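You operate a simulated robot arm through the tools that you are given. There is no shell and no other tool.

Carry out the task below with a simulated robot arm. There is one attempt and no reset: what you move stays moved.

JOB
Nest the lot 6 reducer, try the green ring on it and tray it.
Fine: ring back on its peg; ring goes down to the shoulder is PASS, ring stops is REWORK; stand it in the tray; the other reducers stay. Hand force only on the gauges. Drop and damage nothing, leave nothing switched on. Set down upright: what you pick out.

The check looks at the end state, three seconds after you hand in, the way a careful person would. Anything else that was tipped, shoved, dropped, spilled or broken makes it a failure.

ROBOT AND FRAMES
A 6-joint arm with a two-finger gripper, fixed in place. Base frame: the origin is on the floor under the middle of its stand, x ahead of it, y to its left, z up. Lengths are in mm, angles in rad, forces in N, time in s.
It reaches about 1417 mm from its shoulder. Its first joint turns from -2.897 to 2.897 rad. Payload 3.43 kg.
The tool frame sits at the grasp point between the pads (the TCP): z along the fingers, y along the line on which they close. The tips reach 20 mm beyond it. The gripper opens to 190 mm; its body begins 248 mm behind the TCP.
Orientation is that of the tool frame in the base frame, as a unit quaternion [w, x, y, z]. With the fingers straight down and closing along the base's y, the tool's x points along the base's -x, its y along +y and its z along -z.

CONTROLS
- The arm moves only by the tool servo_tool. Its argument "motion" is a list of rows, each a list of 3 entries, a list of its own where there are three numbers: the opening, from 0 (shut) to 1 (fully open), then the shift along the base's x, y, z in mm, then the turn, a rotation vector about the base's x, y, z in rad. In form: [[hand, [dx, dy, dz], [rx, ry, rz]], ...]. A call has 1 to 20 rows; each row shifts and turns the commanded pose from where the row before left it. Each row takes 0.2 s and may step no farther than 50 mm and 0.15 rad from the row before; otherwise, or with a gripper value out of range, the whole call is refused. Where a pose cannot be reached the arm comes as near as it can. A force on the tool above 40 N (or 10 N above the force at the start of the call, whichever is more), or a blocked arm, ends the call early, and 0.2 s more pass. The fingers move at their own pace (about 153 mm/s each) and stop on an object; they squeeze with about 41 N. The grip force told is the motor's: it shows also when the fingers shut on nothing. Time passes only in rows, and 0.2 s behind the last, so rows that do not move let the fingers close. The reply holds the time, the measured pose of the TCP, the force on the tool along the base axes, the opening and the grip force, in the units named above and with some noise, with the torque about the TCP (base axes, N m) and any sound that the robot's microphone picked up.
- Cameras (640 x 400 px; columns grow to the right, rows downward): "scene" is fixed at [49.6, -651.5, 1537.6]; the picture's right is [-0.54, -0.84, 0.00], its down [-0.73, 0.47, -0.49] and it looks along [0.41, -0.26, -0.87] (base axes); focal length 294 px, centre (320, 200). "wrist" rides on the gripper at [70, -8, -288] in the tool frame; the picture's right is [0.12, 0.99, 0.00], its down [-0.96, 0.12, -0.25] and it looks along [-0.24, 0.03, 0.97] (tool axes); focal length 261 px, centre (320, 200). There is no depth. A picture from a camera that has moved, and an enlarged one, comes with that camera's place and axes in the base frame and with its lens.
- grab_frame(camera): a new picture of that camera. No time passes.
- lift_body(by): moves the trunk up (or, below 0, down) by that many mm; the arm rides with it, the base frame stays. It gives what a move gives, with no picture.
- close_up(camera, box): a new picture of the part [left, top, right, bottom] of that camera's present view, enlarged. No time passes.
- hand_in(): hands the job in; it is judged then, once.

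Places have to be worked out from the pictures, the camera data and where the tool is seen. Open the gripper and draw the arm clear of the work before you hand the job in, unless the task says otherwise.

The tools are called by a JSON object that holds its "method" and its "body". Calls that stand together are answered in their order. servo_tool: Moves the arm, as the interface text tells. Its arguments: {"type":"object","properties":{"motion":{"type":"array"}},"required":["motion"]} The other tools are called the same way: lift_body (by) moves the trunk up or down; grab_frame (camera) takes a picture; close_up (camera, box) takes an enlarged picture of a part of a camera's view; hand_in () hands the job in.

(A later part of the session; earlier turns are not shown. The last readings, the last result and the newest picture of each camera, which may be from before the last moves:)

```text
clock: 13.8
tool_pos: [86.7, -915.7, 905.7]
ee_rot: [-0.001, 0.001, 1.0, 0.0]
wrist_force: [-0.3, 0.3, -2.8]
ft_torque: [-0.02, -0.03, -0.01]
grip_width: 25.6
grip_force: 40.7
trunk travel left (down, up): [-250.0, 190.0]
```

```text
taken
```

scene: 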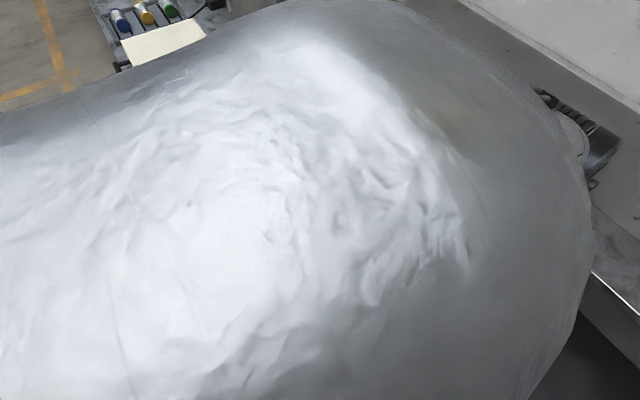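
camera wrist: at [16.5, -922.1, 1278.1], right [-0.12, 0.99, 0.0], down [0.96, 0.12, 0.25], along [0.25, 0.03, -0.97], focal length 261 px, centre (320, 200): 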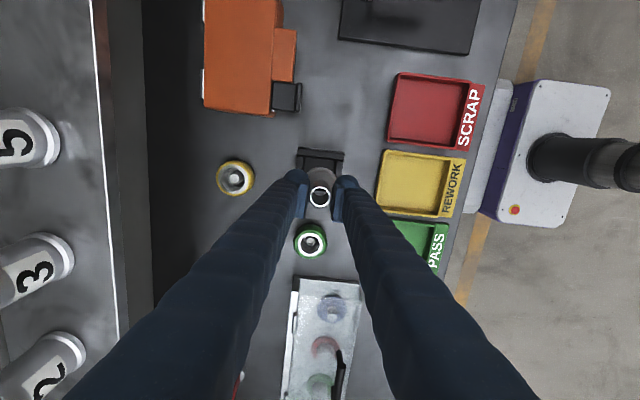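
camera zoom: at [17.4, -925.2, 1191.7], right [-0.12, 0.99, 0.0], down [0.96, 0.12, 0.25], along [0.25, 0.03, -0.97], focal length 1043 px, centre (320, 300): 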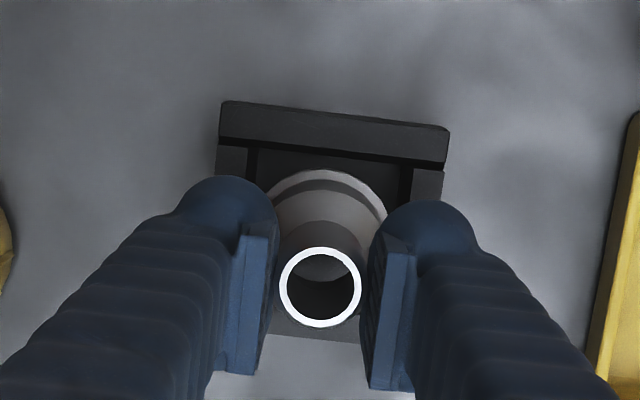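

Nest and part centres now agree within about 1.5 mm, against a clearance of about 4 mm. I'll lower in small steps and watch the force.

{"method": "servo_tool", "body": {"motion": [[0.0, [-0.6, 0, -8], [0, 0, 0]], [0.0, [0, 0, -6], [0, 0, 0]], [0.0, [0, 0, -2], [0, 0, 0]], [0.0, [0, 0, -2], [0, 0, 0]], [0.0, [0, 0, 0], [0, 0, 0]]]}}

{"method": "close_up", "body": {"camera": "wrist", "box": [270, 125, 370, 225]}}

```text
clock: 15.0
tool_pos: [86.9, -917.0, 887.0]
ee_rot: [0.0, -0.001, 1.0, 0.0]
wrist_force: [0.3, 0.7, -2.3]
ft_torque: [0.04, 0.0, 0.0]
grip_width: 25.7
grip_force: 40.6
trunk travel left (down, up): [-250.0, 190.0]
```

```text
4.00 times, centred on (320, 175) of wrist
camera zoom: at [16.4, -926.5, 1173.8], right [-0.12, 0.99, 0.0], down [0.96, 0.12, 0.25], along [0.25, 0.03, -0.97], focal length 1043 px, centre (320, 300)
```

zoom: 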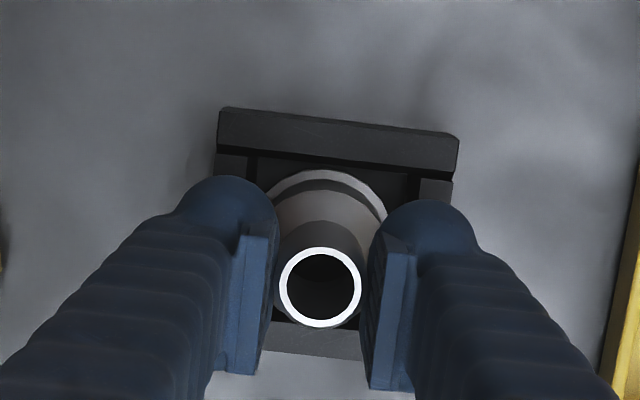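

Still free (force is just the weight) and centred in the recess. I'll continue lowering in 1.5–2 mm steps to find the floor.

{"method": "servo_tool", "body": {"motion": [[0.0, [0, 0.5, -2], [0, 0, 0]], [0.0, [0, 0, -2], [0, 0, 0]], [0.0, [0, 0, -1.5], [0, 0, 0]], [0.0, [0, 0, 0], [0, 0, 0]]]}}

```text
clock: 16.0
tool_pos: [86.9, -916.3, 882.4]
ee_rot: [0.0, 0.001, 1.0, 0.001]
wrist_force: [0.3, -0.6, -3.0]
ft_torque: [-0.02, -0.01, 0.0]
grip_width: 25.5
grip_force: 40.5
trunk travel left (down, up): [-250.0, 190.0]
```

Still only the weight on the tool; bottom is about 10 mm above bench level. Continuing in 1 mm steps.

{"method": "servo_tool", "body": {"motion": [[0.0, [0, 0, -1], [0, 0, 0]], [0.0, [0, 0, -1], [0, 0, 0]], [0.0, [0, 0, -1], [0, 0, 0]], [0.0, [0, 0, 0], [0, 0, 0]]]}}

```text
clock: 17.0
tool_pos: [86.9, -915.2, 879.6]
ee_rot: [0.0, -0.001, 1.0, -0.001]
wrist_force: [-0.4, -0.8, -2.8]
ft_torque: [0.0, -0.04, 0.05]
grip_width: 25.5
grip_force: 41.2
trunk travel left (down, up): [-250.0, 190.0]
```

{"method": "servo_tool", "body": {"motion": [[0.0, [0, 0, -1], [0, 0, 0]], [0.0, [0, 0, -1], [0, 0, 0]], [0.0, [0, 0, 0], [0, 0, 0]]]}}

{"method": "close_up", "body": {"camera": "wrist", "box": [270, 125, 370, 225]}}

```text
clock: 17.8
tool_pos: [87.5, -917.3, 877.7]
ee_rot: [-0.001, 0.0, 1.0, -0.001]
wrist_force: [2.7, 2.4, 7.6]
ft_torque: [-0.02, 0.08, 0.02]
grip_width: 25.8
grip_force: 41.2
trunk travel left (down, up): [-250.0, 190.0]
```

```text
4.00 times, centred on (320, 175) of wrist
camera zoom: at [16.8, -925.5, 1164.8], right [-0.12, 0.99, 0.0], down [0.96, 0.12, 0.25], along [0.25, 0.03, -0.97], focal length 1043 px, centre (320, 300)
```

zoom: 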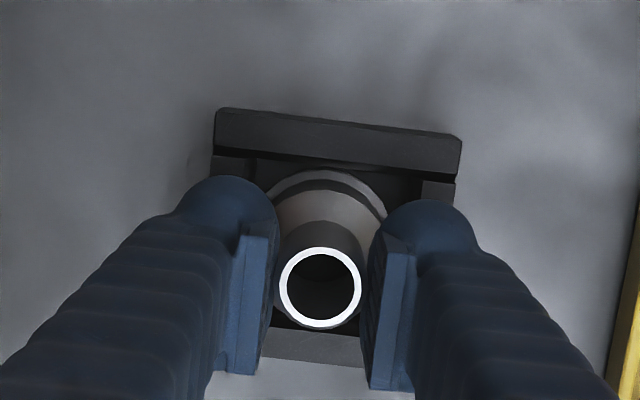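

Contact: about 10 N of support at TCP z≈877.7, meaning the reducer sits on the nest floor about 6 mm above the bench. I'll ease the load slightly, open, and draw straight up.

{"method": "servo_tool", "body": {"motion": [[0.0, [0, 0, 0.6], [0, 0, 0]], [0.2, [0, 0, 0], [0, 0, 0]], [0.37, [0, 0, 0], [0, 0, 0]], [0.37, [0, 0, 0], [0, 0, 0]]]}}

{"method": "close_up", "body": {"camera": "wrist", "box": [270, 125, 370, 225]}}

```text
clock: 18.8
tool_pos: [85.6, -916.2, 876.8]
ee_rot: [0.0, 0.0, 1.0, -0.001]
wrist_force: [-0.4, 0.4, 0.1]
ft_torque: [0.0, -0.03, -0.04]
grip_width: 70.3
grip_force: 0.1
trunk travel left (down, up): [-250.0, 190.0]
```

```text
4.00 times, centred on (320, 175) of wrist
camera zoom: at [16.6, -925.9, 1163.8], right [-0.12, 0.99, 0.0], down [0.96, 0.12, 0.25], along [0.25, 0.03, -0.97], focal length 1043 px, centre (320, 300)
```

zoom: 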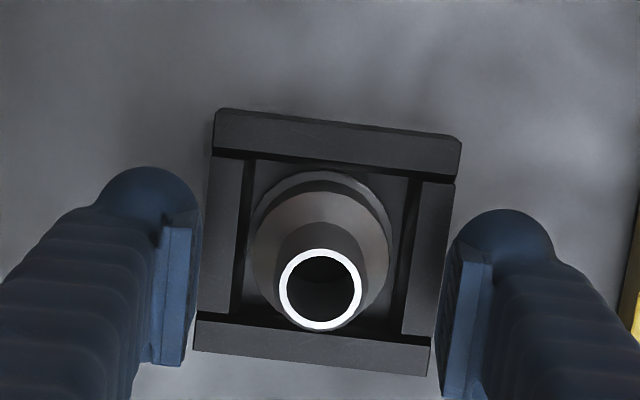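

The reducer stands upright and centred in the nest. I'll raise straight up, clear, and measure again from above.

{"method": "servo_tool", "body": {"motion": [[0.37, [0, 0, 15], [0, 0, 0]], [0.37, [0, 0, 35], [0, 0, 0]], [0.37, [0, 0, 35], [0, 0, 0]], [0.37, [0, 0, 35], [0, 0, 0]], [0.4, [0, 0, 0], [0, 0, 0]]]}}

{"method": "grab_frame", "body": {"camera": "wrist"}}

{"method": "close_up", "body": {"camera": "wrist", "box": [285, 140, 355, 210]}}

{"method": "close_up", "body": {"camera": "wrist", "box": [285, 215, 345, 270]}}

```text
clock: 20.0
tool_pos: [88.4, -916.0, 997.8]
ee_rot: [0.0, -0.001, 1.0, 0.0]
wrist_force: [0.8, 0.2, -0.4]
ft_torque: [-0.01, 0.03, 0.02]
grip_width: 75.9
grip_force: 0.1
trunk travel left (down, up): [-250.0, 190.0]
```

```text
taken
camera wrist: at [17.8, -925.3, 1283.7], right [-0.12, 0.99, 0.0], down [0.96, 0.12, 0.25], along [0.25, 0.03, -0.97], focal length 261 px, centre (320, 200)
```

wrist: 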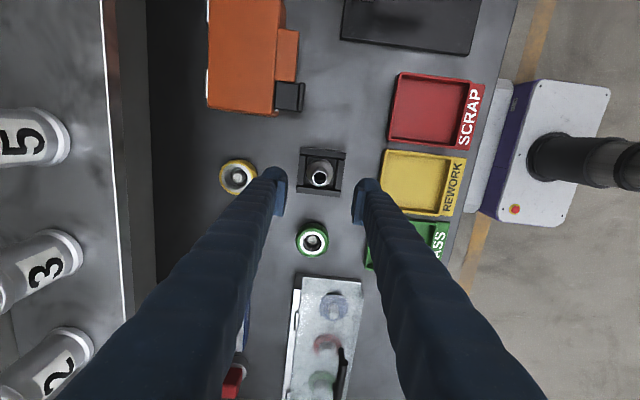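

```text
5.71 times, centred on (320, 175) of wrist
camera zoom: at [17.8, -925.3, 1283.7], right [-0.12, 0.99, 0.0], down [0.96, 0.12, 0.25], along [0.25, 0.03, -0.97], focal length 1489 px, centre (320, 343)
```

zoom: 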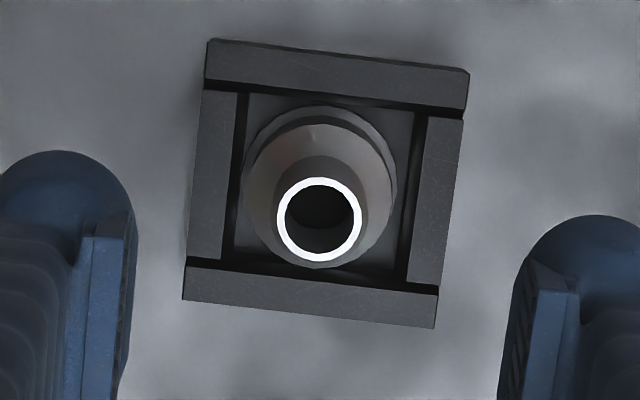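

```text
7.27 times, centred on (315, 242) of wrist
camera zoom: at [17.8, -925.3, 1283.7], right [-0.12, 0.99, 0.0], down [0.96, 0.12, 0.25], along [0.25, 0.03, -0.97], focal length 1896 px, centre (356, -109)
```

zoom: 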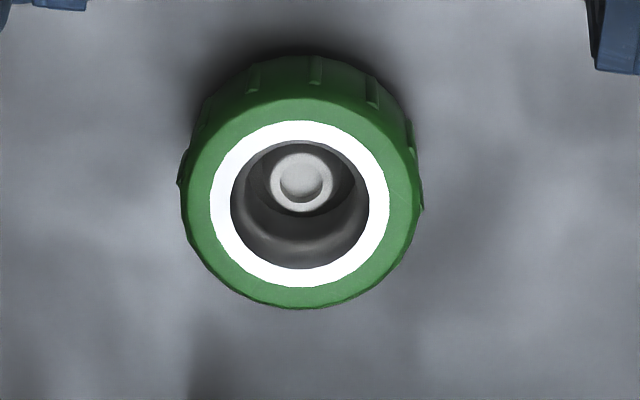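

Reducer is at (84.9, −917.3) in the nest, with rim at z≈882 and shoulder at about 852. The green ring is at (214.8, −916) with top z≈835 and OD ≈60, and the red ring's edge is ~65 mm away, so an 81 mm opening along y is safe. I'll move over the green ring.

{"method": "servo_tool", "body": {"motion": [[0.43, [43, 0.3, 0], [0, 0, 0]], [0.43, [43, 0.3, 0], [0, 0, 0]], [0.43, [42.5, 0.2, 0], [0, 0, 0]], [0.43, [0, 0, -40], [0, 0, 0]], [0.43, [0, 0, -40], [0, 0, 0]], [0.43, [0, 0, -10], [0, 0, 0]], [0.43, [0, 0, 0], [0, 0, 0]]]}}

{"method": "grab_frame", "body": {"camera": "wrist"}}

{"method": "close_up", "body": {"camera": "wrist", "box": [250, 130, 390, 230]}}

{"method": "grab_frame", "body": {"camera": "scene"}}

```text
clock: 21.6
tool_pos: [216.1, -915.4, 908.0]
ee_rot: [-0.001, 0.0, 1.0, -0.001]
wrist_force: [0.3, 0.0, -0.2]
ft_torque: [-0.04, 0.0, 0.0]
grip_width: 81.9
grip_force: 0.0
trunk travel left (down, up): [-250.0, 190.0]
```

```text
taken
camera wrist: at [146.3, -924.3, 1194.5], right [-0.12, 0.99, 0.0], down [0.96, 0.12, 0.25], along [0.25, 0.03, -0.97], focal length 261 px, centre (320, 200)
```

wrist: 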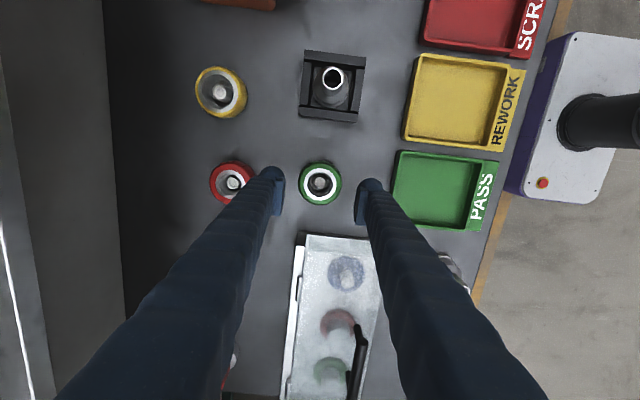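

```text
4.00 times, centred on (320, 180) of wrist
camera zoom: at [146.3, -924.3, 1194.5], right [-0.12, 0.99, 0.0], down [0.96, 0.12, 0.25], along [0.25, 0.03, -0.97], focal length 1043 px, centre (320, 280)
```

zoom: 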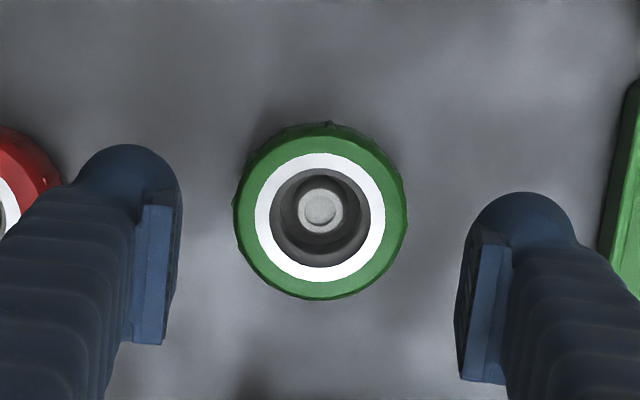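

```text
taken
```

scene: 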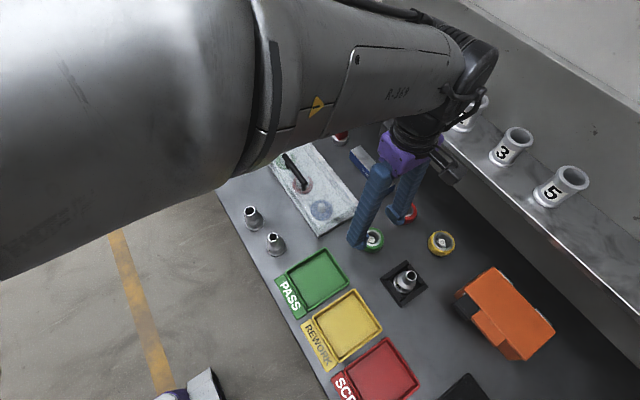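

The ring back-projects exactly between the pads. I'll descend to grip height (tips about 8 mm above the bench), then check before closing.

{"method": "servo_tool", "body": {"motion": [[0.43, [0, 0, -35], [0, 0, 0]], [0.43, [0, 0, -25], [0, 0, 0]], [0.43, [0, 0, -10], [0, 0, 0]], [0.43, [0, 0, -4], [0, 0, 0]], [0.43, [0, 0, 0], [0, 0, 0]]]}}

{"method": "close_up", "body": {"camera": "wrist", "box": [250, 130, 390, 230]}}

{"method": "close_up", "body": {"camera": "scene", "box": [330, 190, 430, 260]}}

```text
clock: 22.8
tool_pos: [216.1, -915.4, 833.1]
ee_rot: [0.0, 0.0, 1.0, 0.0]
wrist_force: [0.5, -0.3, 0.0]
ft_torque: [0.01, 0.0, 0.0]
grip_width: 81.6
grip_force: 0.0
trunk travel left (down, up): [-250.0, 190.0]
```

```text
4.00 times, centred on (320, 180) of wrist
camera zoom: at [146.2, -925.0, 1119.6], right [-0.12, 0.99, 0.0], down [0.96, 0.12, 0.25], along [0.25, 0.03, -0.97], focal length 1043 px, centre (320, 280)
```

zoom: 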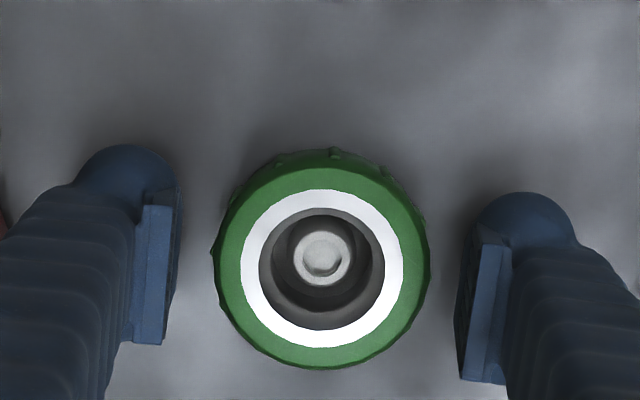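

```text
5.71 times, centred on (380, 225) of scene
camera zoom: at [49.6, -651.5, 1537.6], right [-0.54, -0.84, 0.0], down [-0.73, 0.47, -0.49], along [0.41, -0.26, -0.87], focal length 1681 px, centre (-23, 57)
```

zoom: 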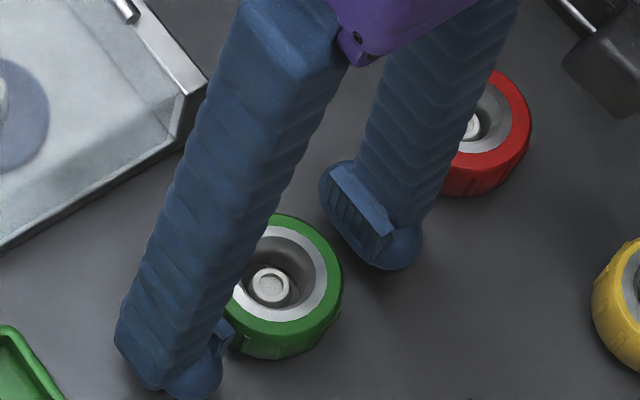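

The fingers flank the green ring, clear of the red one. I'll close on it.

{"method": "servo_tool", "body": {"motion": [[0.35, [0, 0, 0], [0, 0, 0]], [0.0, [0, 0, 0], [0, 0, 0]], [0.0, [0, 0, 0], [0, 0, 0]], [0.0, [0, 0, 0], [0, 0, 0]]]}}

{"method": "close_up", "body": {"camera": "wrist", "box": [250, 130, 390, 230]}}

```text
clock: 23.8
tool_pos: [216.6, -915.7, 833.8]
ee_rot: [0.0, 0.0, 1.0, 0.0]
wrist_force: [-0.1, 0.5, 0.5]
ft_torque: [0.0, -0.02, 0.02]
grip_width: 60.5
grip_force: 40.8
trunk travel left (down, up): [-250.0, 190.0]
```

```text
4.00 times, centred on (320, 180) of wrist
camera zoom: at [146.3, -924.9, 1119.8], right [-0.12, 0.99, 0.0], down [0.96, 0.12, 0.25], along [0.25, 0.03, -0.97], focal length 1043 px, centre (320, 280)
```

zoom: 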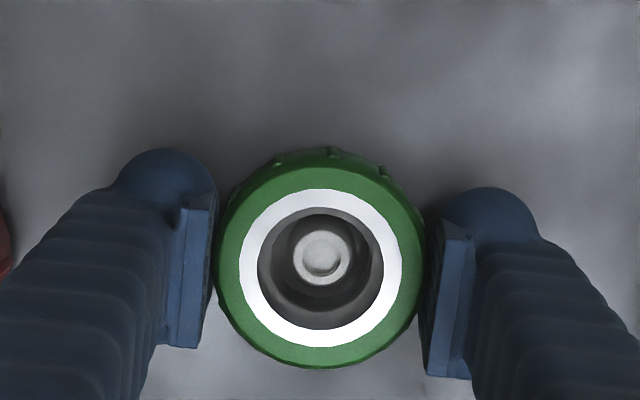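

Closed at 60.5 mm on the ring, with ring rest height at TCP z≈833.6. I'll lift it straight off its peg.

{"method": "servo_tool", "body": {"motion": [[0.0, [0, 0, 4], [0, 0, 0]], [0.0, [0, 0, 8], [0, 0, 0]], [0.0, [0, 0, 15], [0, 0, 0]], [0.0, [0, 0, 25], [0, 0, 0]], [0.0, [0, 0, 35], [0, 0, 0]], [0.0, [0, 0, 35], [0, 0, 0]], [0.0, [0, 0, 0], [0, 0, 0]]]}}

{"method": "close_up", "body": {"camera": "wrist", "box": [250, 130, 390, 230]}}

{"method": "close_up", "body": {"camera": "scene", "box": [330, 160, 450, 310]}}

```text
clock: 25.4
tool_pos: [216.1, -913.9, 954.9]
ee_rot: [0.0, 0.0, 1.0, -0.001]
wrist_force: [-0.1, 0.4, -2.2]
ft_torque: [-0.06, -0.01, 0.0]
grip_width: 60.5
grip_force: 41.3
trunk travel left (down, up): [-250.0, 190.0]
```

```text
4.00 times, centred on (320, 180) of wrist
camera zoom: at [146.3, -923.9, 1240.8], right [-0.12, 0.99, 0.0], down [0.96, 0.12, 0.25], along [0.25, 0.03, -0.97], focal length 1043 px, centre (320, 280)
```

zoom: 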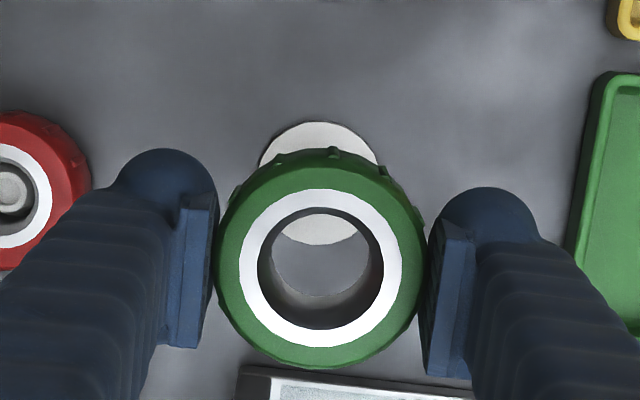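

```text
2.67 times, centred on (390, 235) of scene
camera zoom: at [49.6, -651.5, 1537.6], right [-0.54, -0.84, 0.0], down [-0.73, 0.47, -0.49], along [0.41, -0.26, -0.87], focal length 785 px, centre (133, 107)
```

zoom: 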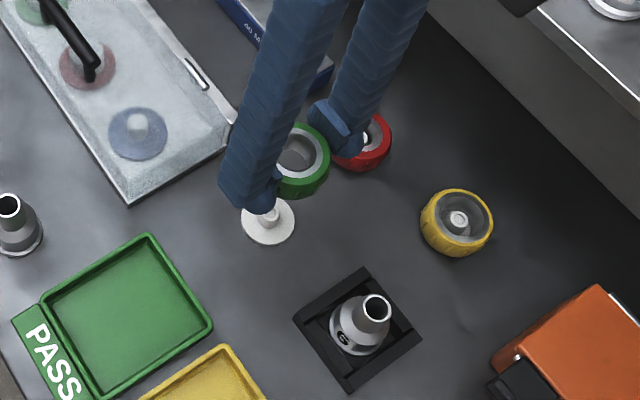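

The ring is off and its peg with base disc stays put. Before trying it, I'll take a high zoom of the nested reducer's profile to know what "at the shoulder" should look like.

{"method": "close_up", "body": {"camera": "scene", "box": [385, 260, 425, 295]}}

{"method": "close_up", "body": {"camera": "scene", "box": [235, 200, 295, 260]}}

{"method": "close_up", "body": {"camera": "wrist", "box": [295, 165, 345, 220]}}

```text
11.43 times, centred on (405, 278) of scene
camera zoom: at [49.6, -651.5, 1537.6], right [-0.54, -0.84, 0.0], down [-0.73, 0.47, -0.49], along [0.41, -0.26, -0.87], focal length 3363 px, centre (-651, -686)
```

zoom: 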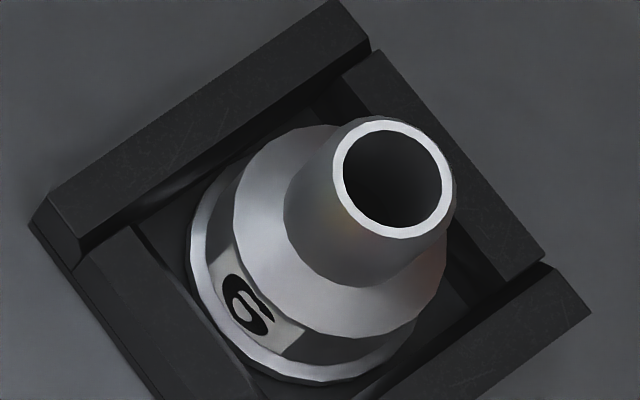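

```text
6.67 times, centred on (265, 230) of scene
camera zoom: at [49.6, -651.5, 1537.6], right [-0.54, -0.84, 0.0], down [-0.73, 0.47, -0.49], along [0.41, -0.26, -0.87], focal length 1962 px, centre (687, 0)
```

zoom: 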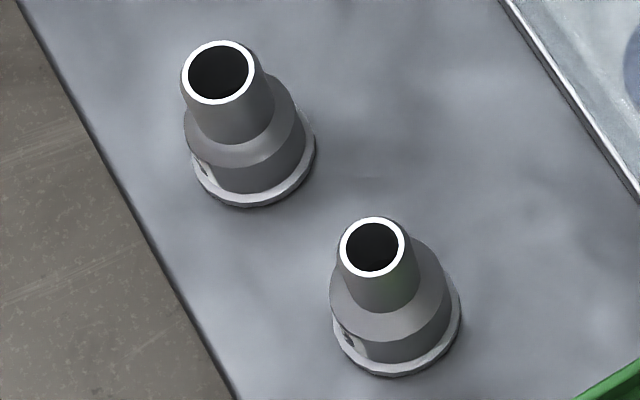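

```text
7.27 times, centred on (320, 192) of wrist
camera zoom: at [146.3, -923.9, 1240.8], right [-0.12, 0.99, 0.0], down [0.96, 0.12, 0.25], along [0.25, 0.03, -0.97], focal length 1896 px, centre (320, 254)
```

zoom: 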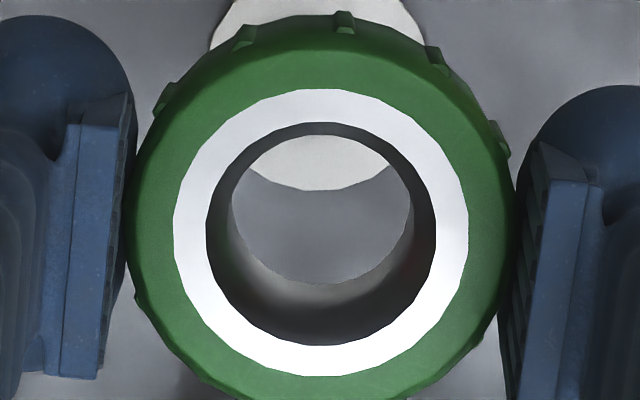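

I'll double check the plate on the nested part, since 6 versus 9 matters.

{"method": "close_up", "body": {"camera": "scene", "box": [394, 273, 408, 286]}}

```text
16.00 times, centred on (401, 280) of scene
camera zoom: at [49.6, -651.5, 1537.6], right [-0.54, -0.84, 0.0], down [-0.73, 0.47, -0.49], along [0.41, -0.26, -0.87], focal length 4708 px, centre (-976, -1072)
```

zoom: 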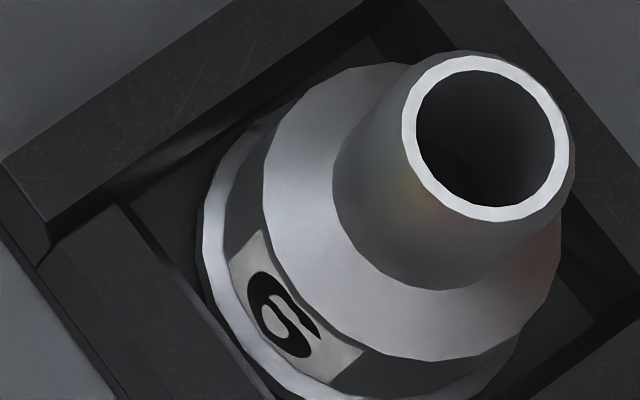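

It is a 6 (stem on the left, loop at the bottom), so the right part is in the nest. Next I carry the ring over the reducer and align it before lowering.

{"method": "servo_tool", "body": {"motion": [[0.0, [-33, -0.4, 0], [0, 0, 0]], [0.0, [-33, -0.5, 0], [0, 0, 0]], [0.0, [-33, -0.5, 0], [0, 0, 0]], [0.0, [-31.2, -0.5, 0], [0, 0, 0]], [0.0, [0, 0, -15], [0, 0, 0]], [0.0, [0, 0, 0], [0, 0, 0]]]}}

{"method": "close_up", "body": {"camera": "wrist", "box": [270, 140, 370, 225]}}

{"method": "grab_frame", "body": {"camera": "scene"}}

```text
clock: 26.8
tool_pos: [85.6, -916.4, 941.9]
ee_rot: [0.001, 0.0, 1.0, 0.0]
wrist_force: [0.2, -1.0, -2.8]
ft_torque: [0.01, 0.01, 0.02]
grip_width: 60.5
grip_force: 41.4
trunk travel left (down, up): [-250.0, 190.0]
```

```text
4.71 times, centred on (320, 182) of wrist
camera zoom: at [15.2, -926.6, 1228.2], right [-0.12, 0.99, 0.0], down [0.96, 0.12, 0.25], along [0.25, 0.03, -0.97], focal length 1227 px, centre (320, 282)
```

zoom: 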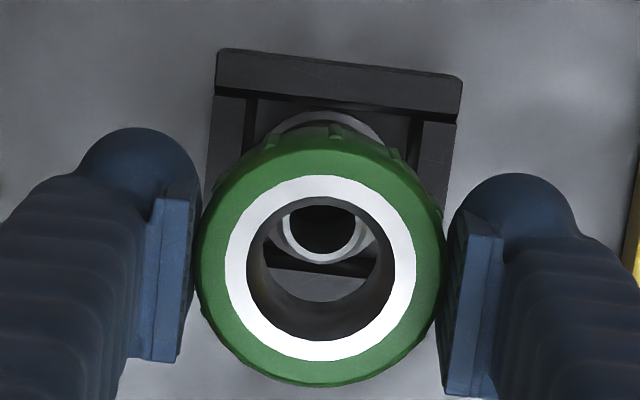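

```text
taken
```

scene: 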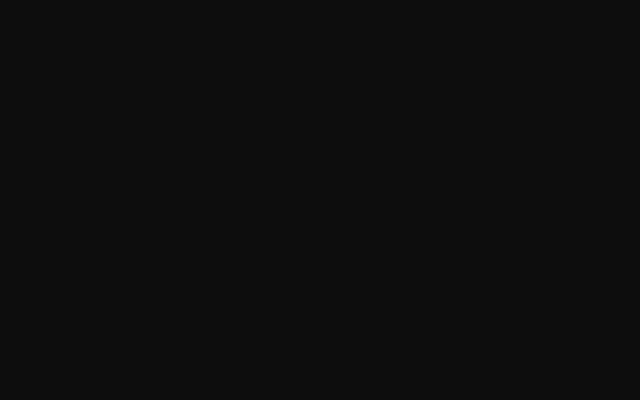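

I'll zoom through the bore to measure the rim's offset relative to the ring.

{"method": "close_up", "body": {"camera": "wrist", "box": [300, 170, 340, 210]}}

```text
10.00 times, centred on (320, 190) of wrist
camera zoom: at [15.2, -926.6, 1228.2], right [-0.12, 0.99, 0.0], down [0.96, 0.12, 0.25], along [0.25, 0.03, -0.97], focal length 2606 px, centre (320, 300)
```

zoom: 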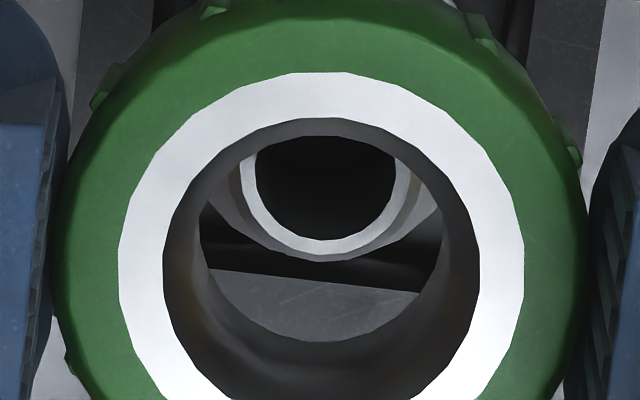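

The rim centre is at (84.4, −917.5) and the ring's lower bore at (84.3, −918.0), so I correct by +0.3, +0.6. Then I lower to just above the rim and check centring once more.

{"method": "servo_tool", "body": {"motion": [[0.0, [0.3, 0.6, 0], [0, 0, 0]], [0.0, [0, 0, -12], [0, 0, 0]], [0.0, [0, 0, -10], [0, 0, 0]], [0.0, [0, 0, 0], [0, 0, 0]]]}}

{"method": "close_up", "body": {"camera": "wrist", "box": [300, 170, 340, 210]}}

```text
clock: 27.8
tool_pos: [84.5, -916.3, 917.7]
ee_rot: [0.0, 0.0, 1.0, 0.0]
wrist_force: [0.4, 0.6, -1.7]
ft_torque: [0.03, 0.01, -0.04]
grip_width: 60.7
grip_force: 41.1
trunk travel left (down, up): [-250.0, 190.0]
```

```text
10.00 times, centred on (320, 190) of wrist
camera zoom: at [15.4, -926.6, 1204.7], right [-0.12, 0.99, 0.0], down [0.96, 0.12, 0.25], along [0.25, 0.03, -0.97], focal length 2606 px, centre (320, 300)
```

zoom: 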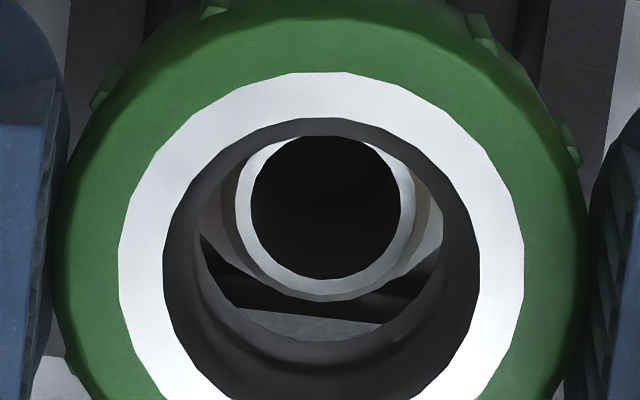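

Ring and rim agree within 0.5 mm. I'll lower in small steps onto the neck, checking force after each short call.

{"method": "servo_tool", "body": {"motion": [[0.0, [0, 0.3, -4], [0, 0, 0]], [0.0, [0, 0, -3], [0, 0, 0]], [0.0, [0, 0, -2], [0, 0, 0]], [0.0, [0, 0, -2], [0, 0, 0]], [0.0, [0, 0, 0], [0, 0, 0]]]}}

{"method": "close_up", "body": {"camera": "wrist", "box": [300, 170, 340, 210]}}

```text
clock: 29.0
tool_pos: [84.5, -917.3, 907.5]
ee_rot: [0.0, 0.0, 1.0, 0.0]
wrist_force: [0.2, -0.3, -2.6]
ft_torque: [-0.02, 0.03, -0.04]
grip_width: 60.5
grip_force: 41.4
trunk travel left (down, up): [-250.0, 190.0]
```

```text
10.00 times, centred on (320, 190) of wrist
camera zoom: at [15.5, -926.5, 1193.9], right [-0.12, 0.99, 0.0], down [0.96, 0.12, 0.25], along [0.25, 0.03, -0.97], focal length 2606 px, centre (320, 300)
```

zoom: 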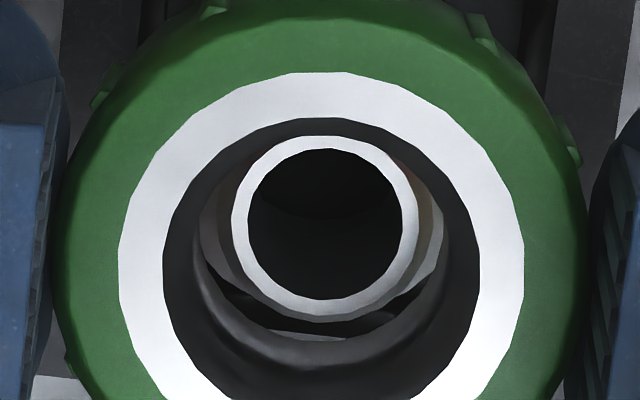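

Still free; the rim is entering the bore, centred. Continuing down slowly.

{"method": "servo_tool", "body": {"motion": [[0.0, [0, 0, -2], [0, 0, 0]], [0.0, [0, 0, -2], [0, 0, 0]], [0.0, [0, 0, -1.5], [0, 0, 0]], [0.0, [0, 0, 0], [0, 0, 0]]]}}

{"method": "close_up", "body": {"camera": "wrist", "box": [300, 170, 340, 210]}}

```text
clock: 30.0
tool_pos: [85.4, -916.9, 902.6]
ee_rot: [0.0, 0.0, 1.0, -0.001]
wrist_force: [0.2, -0.2, -1.4]
ft_torque: [0.0, -0.03, -0.01]
grip_width: 60.5
grip_force: 40.7
trunk travel left (down, up): [-250.0, 190.0]
```

```text
10.00 times, centred on (320, 190) of wrist
camera zoom: at [15.3, -926.3, 1188.2], right [-0.12, 0.99, 0.0], down [0.96, 0.12, 0.25], along [0.25, 0.03, -0.97], focal length 2606 px, centre (320, 300)
```

zoom: 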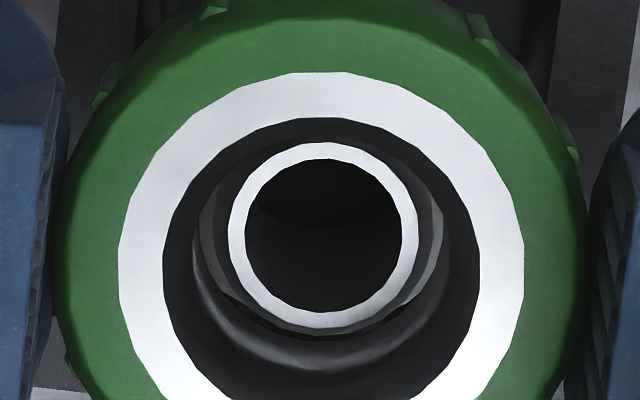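

{"method": "servo_tool", "body": {"motion": [[0.0, [0, 0, -2], [0, 0, 0]], [0.0, [0, 0, -1.5], [0, 0, 0]], [0.0, [0, 0, -1.5], [0, 0, 0]], [0.0, [0, 0, 0], [0, 0, 0]]]}}

{"method": "close_up", "body": {"camera": "wrist", "box": [300, 170, 340, 210]}}

```text
clock: 31.0
tool_pos: [85.9, -916.7, 896.2]
ee_rot: [0.0, 0.0, 1.0, 0.0]
wrist_force: [0.3, 0.7, -1.3]
ft_torque: [0.04, -0.03, 0.03]
grip_width: 60.6
grip_force: 41.4
trunk travel left (down, up): [-250.0, 190.0]
```

```text
10.00 times, centred on (320, 190) of wrist
camera zoom: at [15.2, -925.8, 1183.2], right [-0.12, 0.99, 0.0], down [0.96, 0.12, 0.25], along [0.25, 0.03, -0.97], focal length 2606 px, centre (320, 300)
```

zoom: 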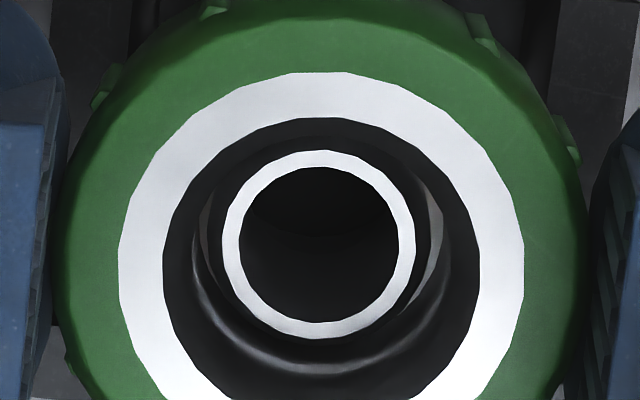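

Still free at TCP z≈896 and centred to 0.5 mm. Tiny correction and continue down.

{"method": "servo_tool", "body": {"motion": [[0.0, [0.3, -0.3, -1.5], [0, 0, 0]], [0.0, [0, 0, -1.5], [0, 0, 0]], [0.0, [0, 0, -1.5], [0, 0, 0]], [0.0, [0, 0, 0], [0, 0, 0]]]}}

{"method": "close_up", "body": {"camera": "wrist", "box": [300, 170, 340, 210]}}

```text
clock: 32.0
tool_pos: [86.1, -917.2, 891.9]
ee_rot: [-0.001, 0.0, 1.0, 0.0]
wrist_force: [-1.6, -0.6, -2.3]
ft_torque: [0.02, -0.01, -0.04]
grip_width: 60.9
grip_force: 40.5
trunk travel left (down, up): [-250.0, 190.0]
```

```text
10.00 times, centred on (320, 190) of wrist
camera zoom: at [16.1, -926.7, 1179.0], right [-0.12, 0.99, 0.0], down [0.96, 0.12, 0.25], along [0.25, 0.03, -0.97], focal length 2606 px, centre (320, 300)
```

zoom: 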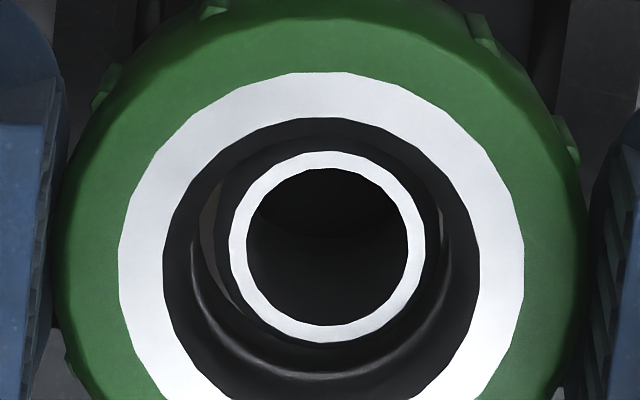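

Rim is about 0.5 mm to one side; I'll correct that and continue down.

{"method": "servo_tool", "body": {"motion": [[0.0, [-0.3, 0.5, -1], [0, 0, 0]], [0.0, [0, 0, -1.5], [0, 0, 0]], [0.0, [0, 0, -1.5], [0, 0, 0]], [0.0, [0, 0, 0], [0, 0, 0]]]}}

{"method": "close_up", "body": {"camera": "wrist", "box": [300, 170, 340, 210]}}

```text
clock: 33.0
tool_pos: [86.0, -917.0, 888.4]
ee_rot: [0.0, 0.0, 1.0, 0.0]
wrist_force: [-0.9, 0.0, -2.5]
ft_torque: [-0.01, -0.04, 0.0]
grip_width: 60.4
grip_force: 41.7
trunk travel left (down, up): [-250.0, 190.0]
```

```text
10.00 times, centred on (320, 190) of wrist
camera zoom: at [15.6, -926.3, 1175.3], right [-0.12, 0.99, 0.0], down [0.96, 0.12, 0.25], along [0.25, 0.03, -0.97], focal length 2606 px, centre (320, 300)
```

zoom: 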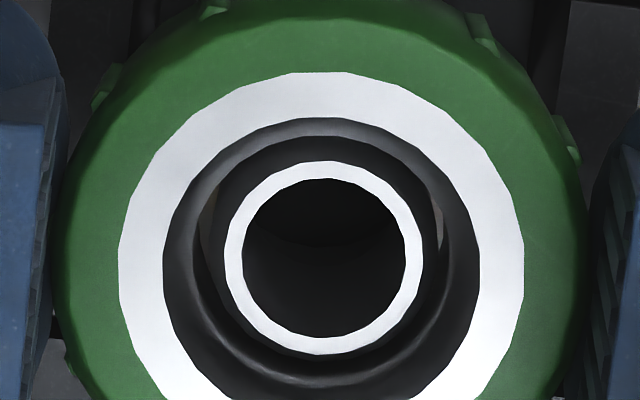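

Free at 888.4 with an even gap. Continuing.

{"method": "servo_tool", "body": {"motion": [[0.0, [0, 0, -1.5], [0, 0, 0]], [0.0, [0, 0, -1.5], [0, 0, 0]], [0.0, [0, 0, 0], [0, 0, 0]]]}}

{"method": "close_up", "body": {"camera": "wrist", "box": [300, 170, 340, 210]}}

```text
clock: 33.8
tool_pos: [85.3, -915.8, 885.5]
ee_rot: [0.0, -0.001, 1.0, -0.001]
wrist_force: [0.4, 0.4, -2.0]
ft_torque: [0.03, -0.02, -0.03]
grip_width: 60.5
grip_force: 40.9
trunk travel left (down, up): [-250.0, 190.0]
```

```text
10.00 times, centred on (320, 190) of wrist
camera zoom: at [15.8, -926.2, 1172.0], right [-0.12, 0.99, 0.0], down [0.96, 0.12, 0.25], along [0.25, 0.03, -0.97], focal length 2606 px, centre (320, 300)
```

zoom: 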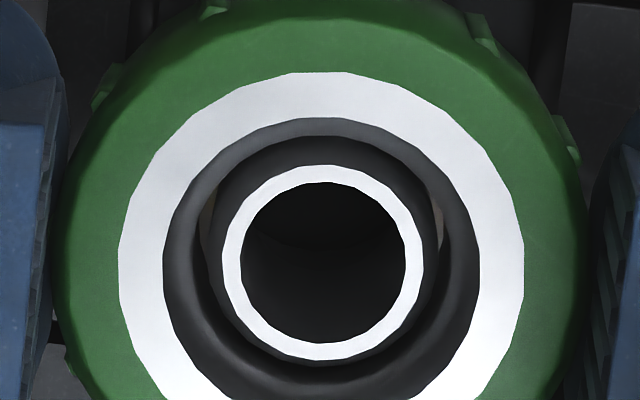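

{"method": "servo_tool", "body": {"motion": [[0.0, [0, 0, -1.5], [0, 0, 0]], [0.0, [0, 0, -1], [0, 0, 0]], [0.0, [0, 0, 0], [0, 0, 0]]]}}

{"method": "close_up", "body": {"camera": "wrist", "box": [300, 170, 340, 210]}}

```text
clock: 34.6
tool_pos: [85.6, -916.4, 882.8]
ee_rot: [0.0, 0.0, 1.0, 0.0]
wrist_force: [1.4, 0.1, -1.3]
ft_torque: [0.0, 0.01, 0.06]
grip_width: 60.4
grip_force: 40.9
trunk travel left (down, up): [-250.0, 190.0]
```

```text
10.00 times, centred on (320, 190) of wrist
camera zoom: at [15.2, -926.6, 1169.3], right [-0.12, 0.99, 0.0], down [0.96, 0.12, 0.25], along [0.25, 0.03, -0.97], focal length 2606 px, centre (320, 300)
```

zoom: 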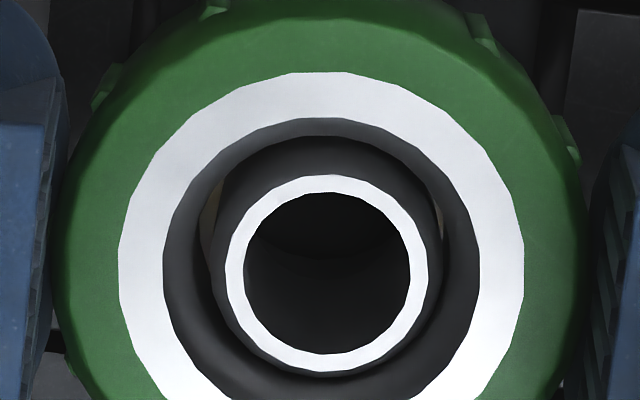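

Still free at 882.8; the ring's top face is about level with the rim. I'll nudge +0.5 in y to keep it centred and continue with 1 mm steps.

{"method": "servo_tool", "body": {"motion": [[0.0, [0.1, 0.5, -1], [0, 0, 0]], [0.0, [0, 0, -1], [0, 0, 0]], [0.0, [0, 0, 0], [0, 0, 0]]]}}

{"method": "close_up", "body": {"camera": "wrist", "box": [300, 170, 340, 210]}}

```text
clock: 35.4
tool_pos: [85.4, -916.7, 881.6]
ee_rot: [0.0, 0.0, 1.0, -0.001]
wrist_force: [0.1, 0.5, -2.6]
ft_torque: [0.03, -0.02, -0.03]
grip_width: 60.6
grip_force: 41.1
trunk travel left (down, up): [-250.0, 190.0]
```

```text
10.00 times, centred on (320, 190) of wrist
camera zoom: at [15.4, -925.6, 1167.7], right [-0.12, 0.99, 0.0], down [0.96, 0.12, 0.25], along [0.25, 0.03, -0.97], focal length 2606 px, centre (320, 300)
```

zoom: 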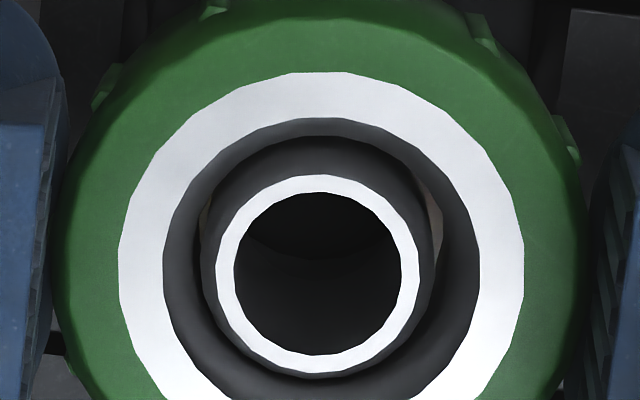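

{"method": "servo_tool", "body": {"motion": [[0.0, [0, -0.3, -1], [0, 0, 0]], [0.0, [0, 0, -1], [0, 0, 0]], [0.0, [0, 0, 0], [0, 0, 0]]]}}

{"method": "close_up", "body": {"camera": "wrist", "box": [300, 170, 340, 210]}}

```text
clock: 36.2
tool_pos: [85.3, -917.1, 879.9]
ee_rot: [0.0, 0.0, 1.0, 0.0]
wrist_force: [0.6, 0.6, -1.5]
ft_torque: [0.01, -0.01, 0.01]
grip_width: 60.8
grip_force: 41.1
trunk travel left (down, up): [-250.0, 190.0]
```

```text
10.00 times, centred on (320, 190) of wrist
camera zoom: at [15.4, -925.1, 1165.6], right [-0.12, 0.99, 0.0], down [0.96, 0.12, 0.25], along [0.25, 0.03, -0.97], focal length 2606 px, centre (320, 300)
```

zoom: 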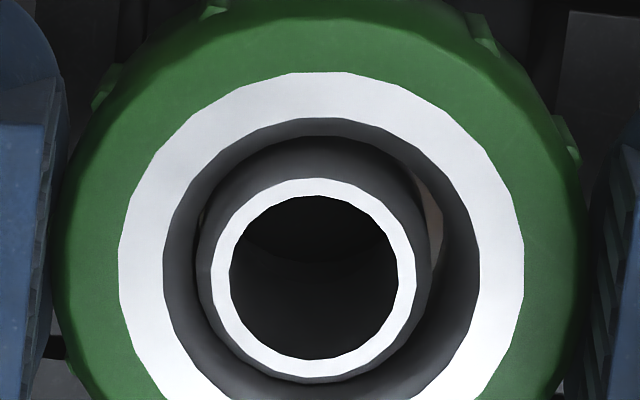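

{"method": "servo_tool", "body": {"motion": [[0.0, [0, -0.7, 0], [0, 0, 0]], [0.0, [0, 0, -1], [0, 0, 0]], [0.0, [0, 0, -1], [0, 0, 0]], [0.0, [0, 0, 0], [0, 0, 0]]]}}

{"method": "close_up", "body": {"camera": "wrist", "box": [300, 170, 340, 210]}}

```text
clock: 37.2
tool_pos: [85.8, -917.3, 877.0]
ee_rot: [0.0, 0.001, 1.0, 0.0]
wrist_force: [-0.7, 0.1, -2.2]
ft_torque: [-0.01, -0.06, -0.01]
grip_width: 60.1
grip_force: 41.0
trunk travel left (down, up): [-250.0, 190.0]
```

```text
10.00 times, centred on (320, 190) of wrist
camera zoom: at [15.8, -925.9, 1163.2], right [-0.12, 0.99, 0.0], down [0.96, 0.12, 0.25], along [0.25, 0.03, -0.97], focal length 2606 px, centre (320, 300)
```

zoom: 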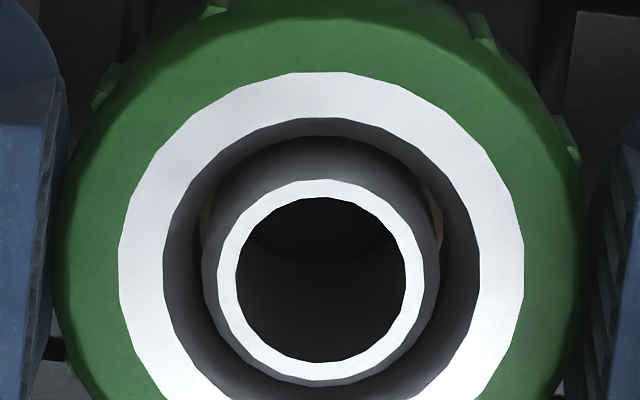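

{"method": "servo_tool", "body": {"motion": [[0.0, [0, 0, -1], [0, 0, 0]], [0.0, [0, 0, -1], [0, 0, 0]], [0.0, [0, 0, 0], [0, 0, 0]]]}}

{"method": "close_up", "body": {"camera": "wrist", "box": [300, 170, 340, 210]}}

```text
clock: 38.0
tool_pos: [85.4, -917.6, 875.1]
ee_rot: [0.0, 0.0, 1.0, 0.0]
wrist_force: [0.4, -0.5, 0.0]
ft_torque: [0.01, 0.02, 0.01]
grip_width: 60.7
grip_force: 40.7
trunk travel left (down, up): [-250.0, 190.0]
```

```text
10.00 times, centred on (320, 190) of wrist
camera zoom: at [15.5, -926.3, 1162.0], right [-0.12, 0.99, 0.0], down [0.96, 0.12, 0.25], along [0.25, 0.03, -0.97], focal length 2606 px, centre (320, 300)
```

zoom: 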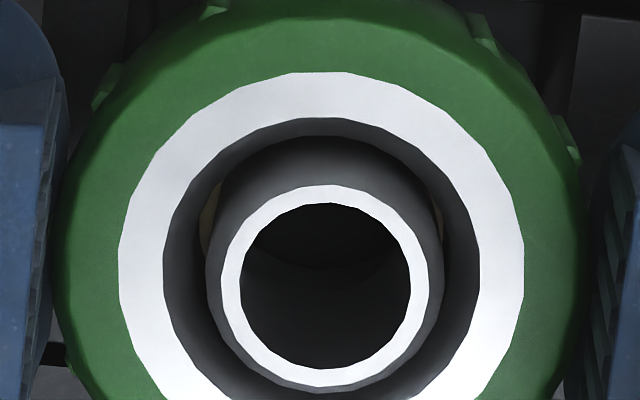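

Fz rose to about 0, so the ring's weight is now carried and it has touched at TCP z≈875. I'll press down gently by 0.7 mm to confirm it is a firm stop.

{"method": "servo_tool", "body": {"motion": [[0.0, [0, 0, -0.7], [0, 0, 0]], [0.0, [0, 0, 0], [0, 0, 0]], [0.0, [0, 0, 0], [0, 0, 0]]]}}

{"method": "grab_frame", "body": {"camera": "wrist"}}

{"method": "close_up", "body": {"camera": "wrist", "box": [300, 170, 340, 210]}}

{"method": "grab_frame", "body": {"camera": "scene"}}

```text
clock: 38.8
tool_pos: [85.5, -917.1, 875.0]
ee_rot: [0.0, 0.0, 1.0, -0.001]
wrist_force: [2.5, 1.1, 9.4]
ft_torque: [0.09, -0.05, 0.0]
grip_width: 60.6
grip_force: 40.7
trunk travel left (down, up): [-250.0, 190.0]
```

```text
taken
camera wrist: at [15.4, -926.0, 1161.9], right [-0.12, 0.99, 0.0], down [0.96, 0.12, 0.25], along [0.25, 0.03, -0.97], focal length 261 px, centre (320, 200)
```

wrist: 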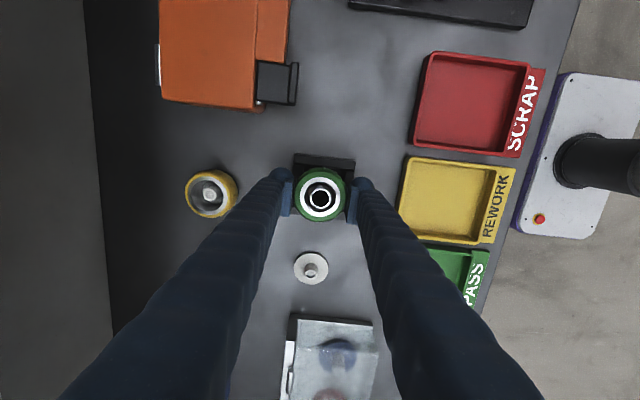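

```text
10.00 times, centred on (320, 190) of wrist
camera zoom: at [15.4, -926.0, 1161.9], right [-0.12, 0.99, 0.0], down [0.96, 0.12, 0.25], along [0.25, 0.03, -0.97], focal length 2606 px, centre (320, 300)
```

zoom: 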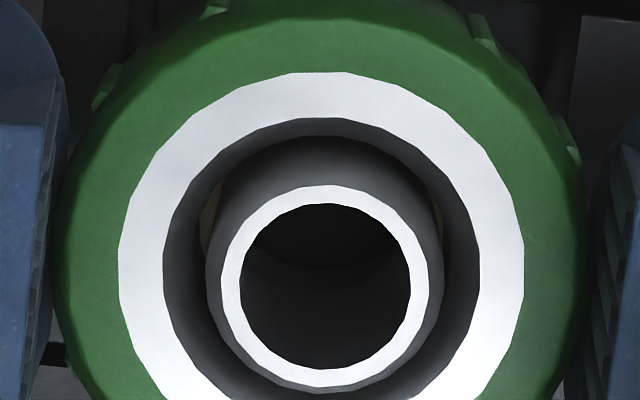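

```text
taken
```

scene: 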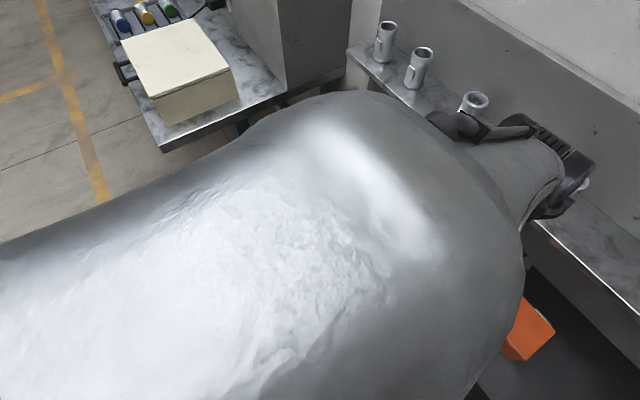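

A firm stop: +11 N over 0.7 mm at TCP z≈875, i.e. 42 mm above its rest height on the peg. To judge properly whether that is the shoulder, I'll release the ring on the neck, back away and look from the side.

{"method": "servo_tool", "body": {"motion": [[0.0, [0, 0, 0.6], [0, 0, 0]], [0.2, [0, 0, 0], [0, 0, 0]], [0.43, [0, 0, 0], [0, 0, 0]], [0.43, [0, 0, 0], [0, 0, 0]]]}}

{"method": "close_up", "body": {"camera": "wrist", "box": [270, 150, 370, 220]}}

```text
clock: 39.8
tool_pos: [85.4, -915.8, 875.3]
ee_rot: [-0.001, 0.0, 1.0, 0.0]
wrist_force: [-0.7, 0.5, 0.3]
ft_torque: [-0.01, 0.0, -0.01]
grip_width: 81.6
grip_force: 0.1
trunk travel left (down, up): [-250.0, 190.0]
```

```text
5.71 times, centred on (320, 185) of wrist
camera zoom: at [15.2, -926.3, 1161.8], right [-0.12, 0.99, 0.0], down [0.96, 0.12, 0.25], along [0.25, 0.03, -0.97], focal length 1489 px, centre (320, 286)
```

zoom: 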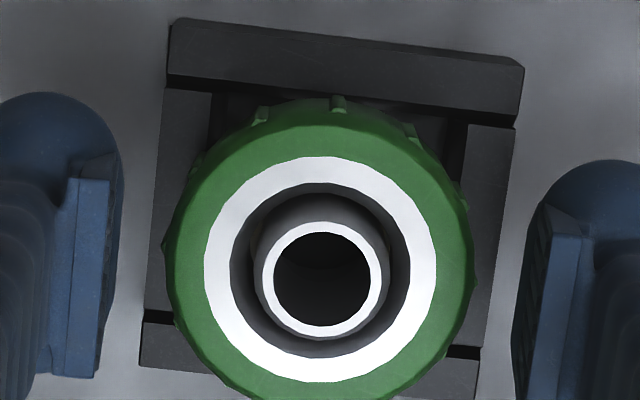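

The ring sits on the neck on its own, level. I'll rise straight up and move towards +x so both cameras can see it.

{"method": "servo_tool", "body": {"motion": [[0.43, [0, 0, 15], [0, 0, 0]], [0.43, [0, 0, 30], [0, 0, 0]], [0.43, [0, 0, 40], [0, 0, 0]], [0.43, [0, 0, 35], [0, 0, 0]], [0.43, [45, 0, 0], [0, 0, 0]], [0.43, [45, 0, 0], [0, 0, 0]], [0.43, [45, 0, 0], [0, 0, 0]], [0.43, [0, 0, 0], [0, 0, 0]]]}}

{"method": "grab_frame", "body": {"camera": "scene"}}

{"method": "close_up", "body": {"camera": "scene", "box": [380, 255, 430, 305]}}

{"method": "grab_frame", "body": {"camera": "wrist"}}

```text
clock: 41.6
tool_pos: [220.8, -917.6, 994.5]
ee_rot: [0.0, 0.0, 1.0, 0.0]
wrist_force: [-0.1, -1.2, -0.2]
ft_torque: [0.0, 0.04, -0.01]
grip_width: 81.8
grip_force: 0.0
trunk travel left (down, up): [-250.0, 190.0]
```

```text
taken
```

scene: 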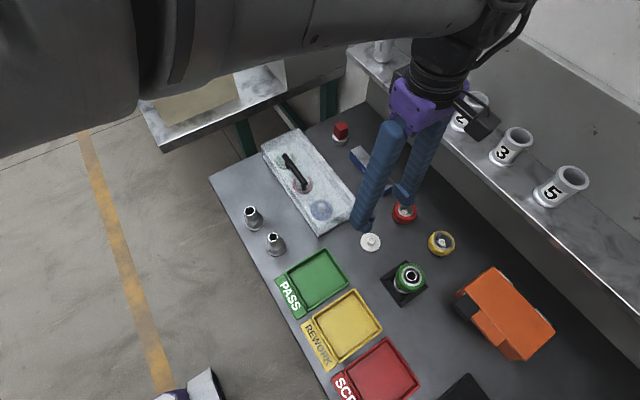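

```text
8.00 times, centred on (405, 280) of scene
camera zoom: at [49.6, -651.5, 1537.6], right [-0.54, -0.84, 0.0], down [-0.73, 0.47, -0.49], along [0.41, -0.26, -0.87], focal length 2354 px, centre (-360, -440)
```

zoom: 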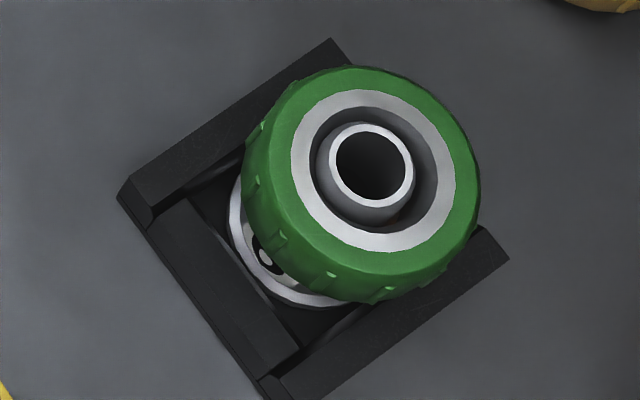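

```text
taken
camera wrist: at [150.9, -926.7, 1280.6], right [-0.12, 0.99, 0.0], down [0.96, 0.12, 0.25], along [0.25, 0.03, -0.97], focal length 261 px, centre (320, 200)
```

wrist: 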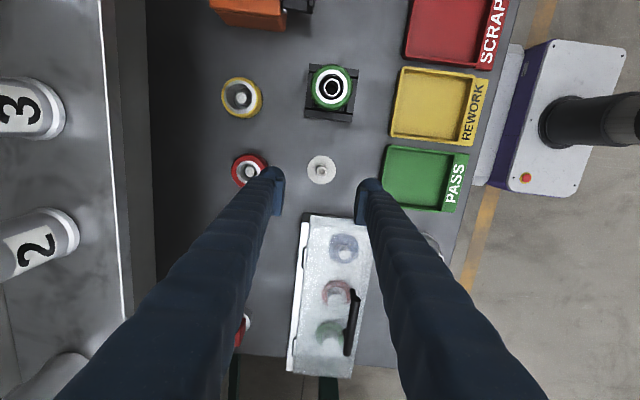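

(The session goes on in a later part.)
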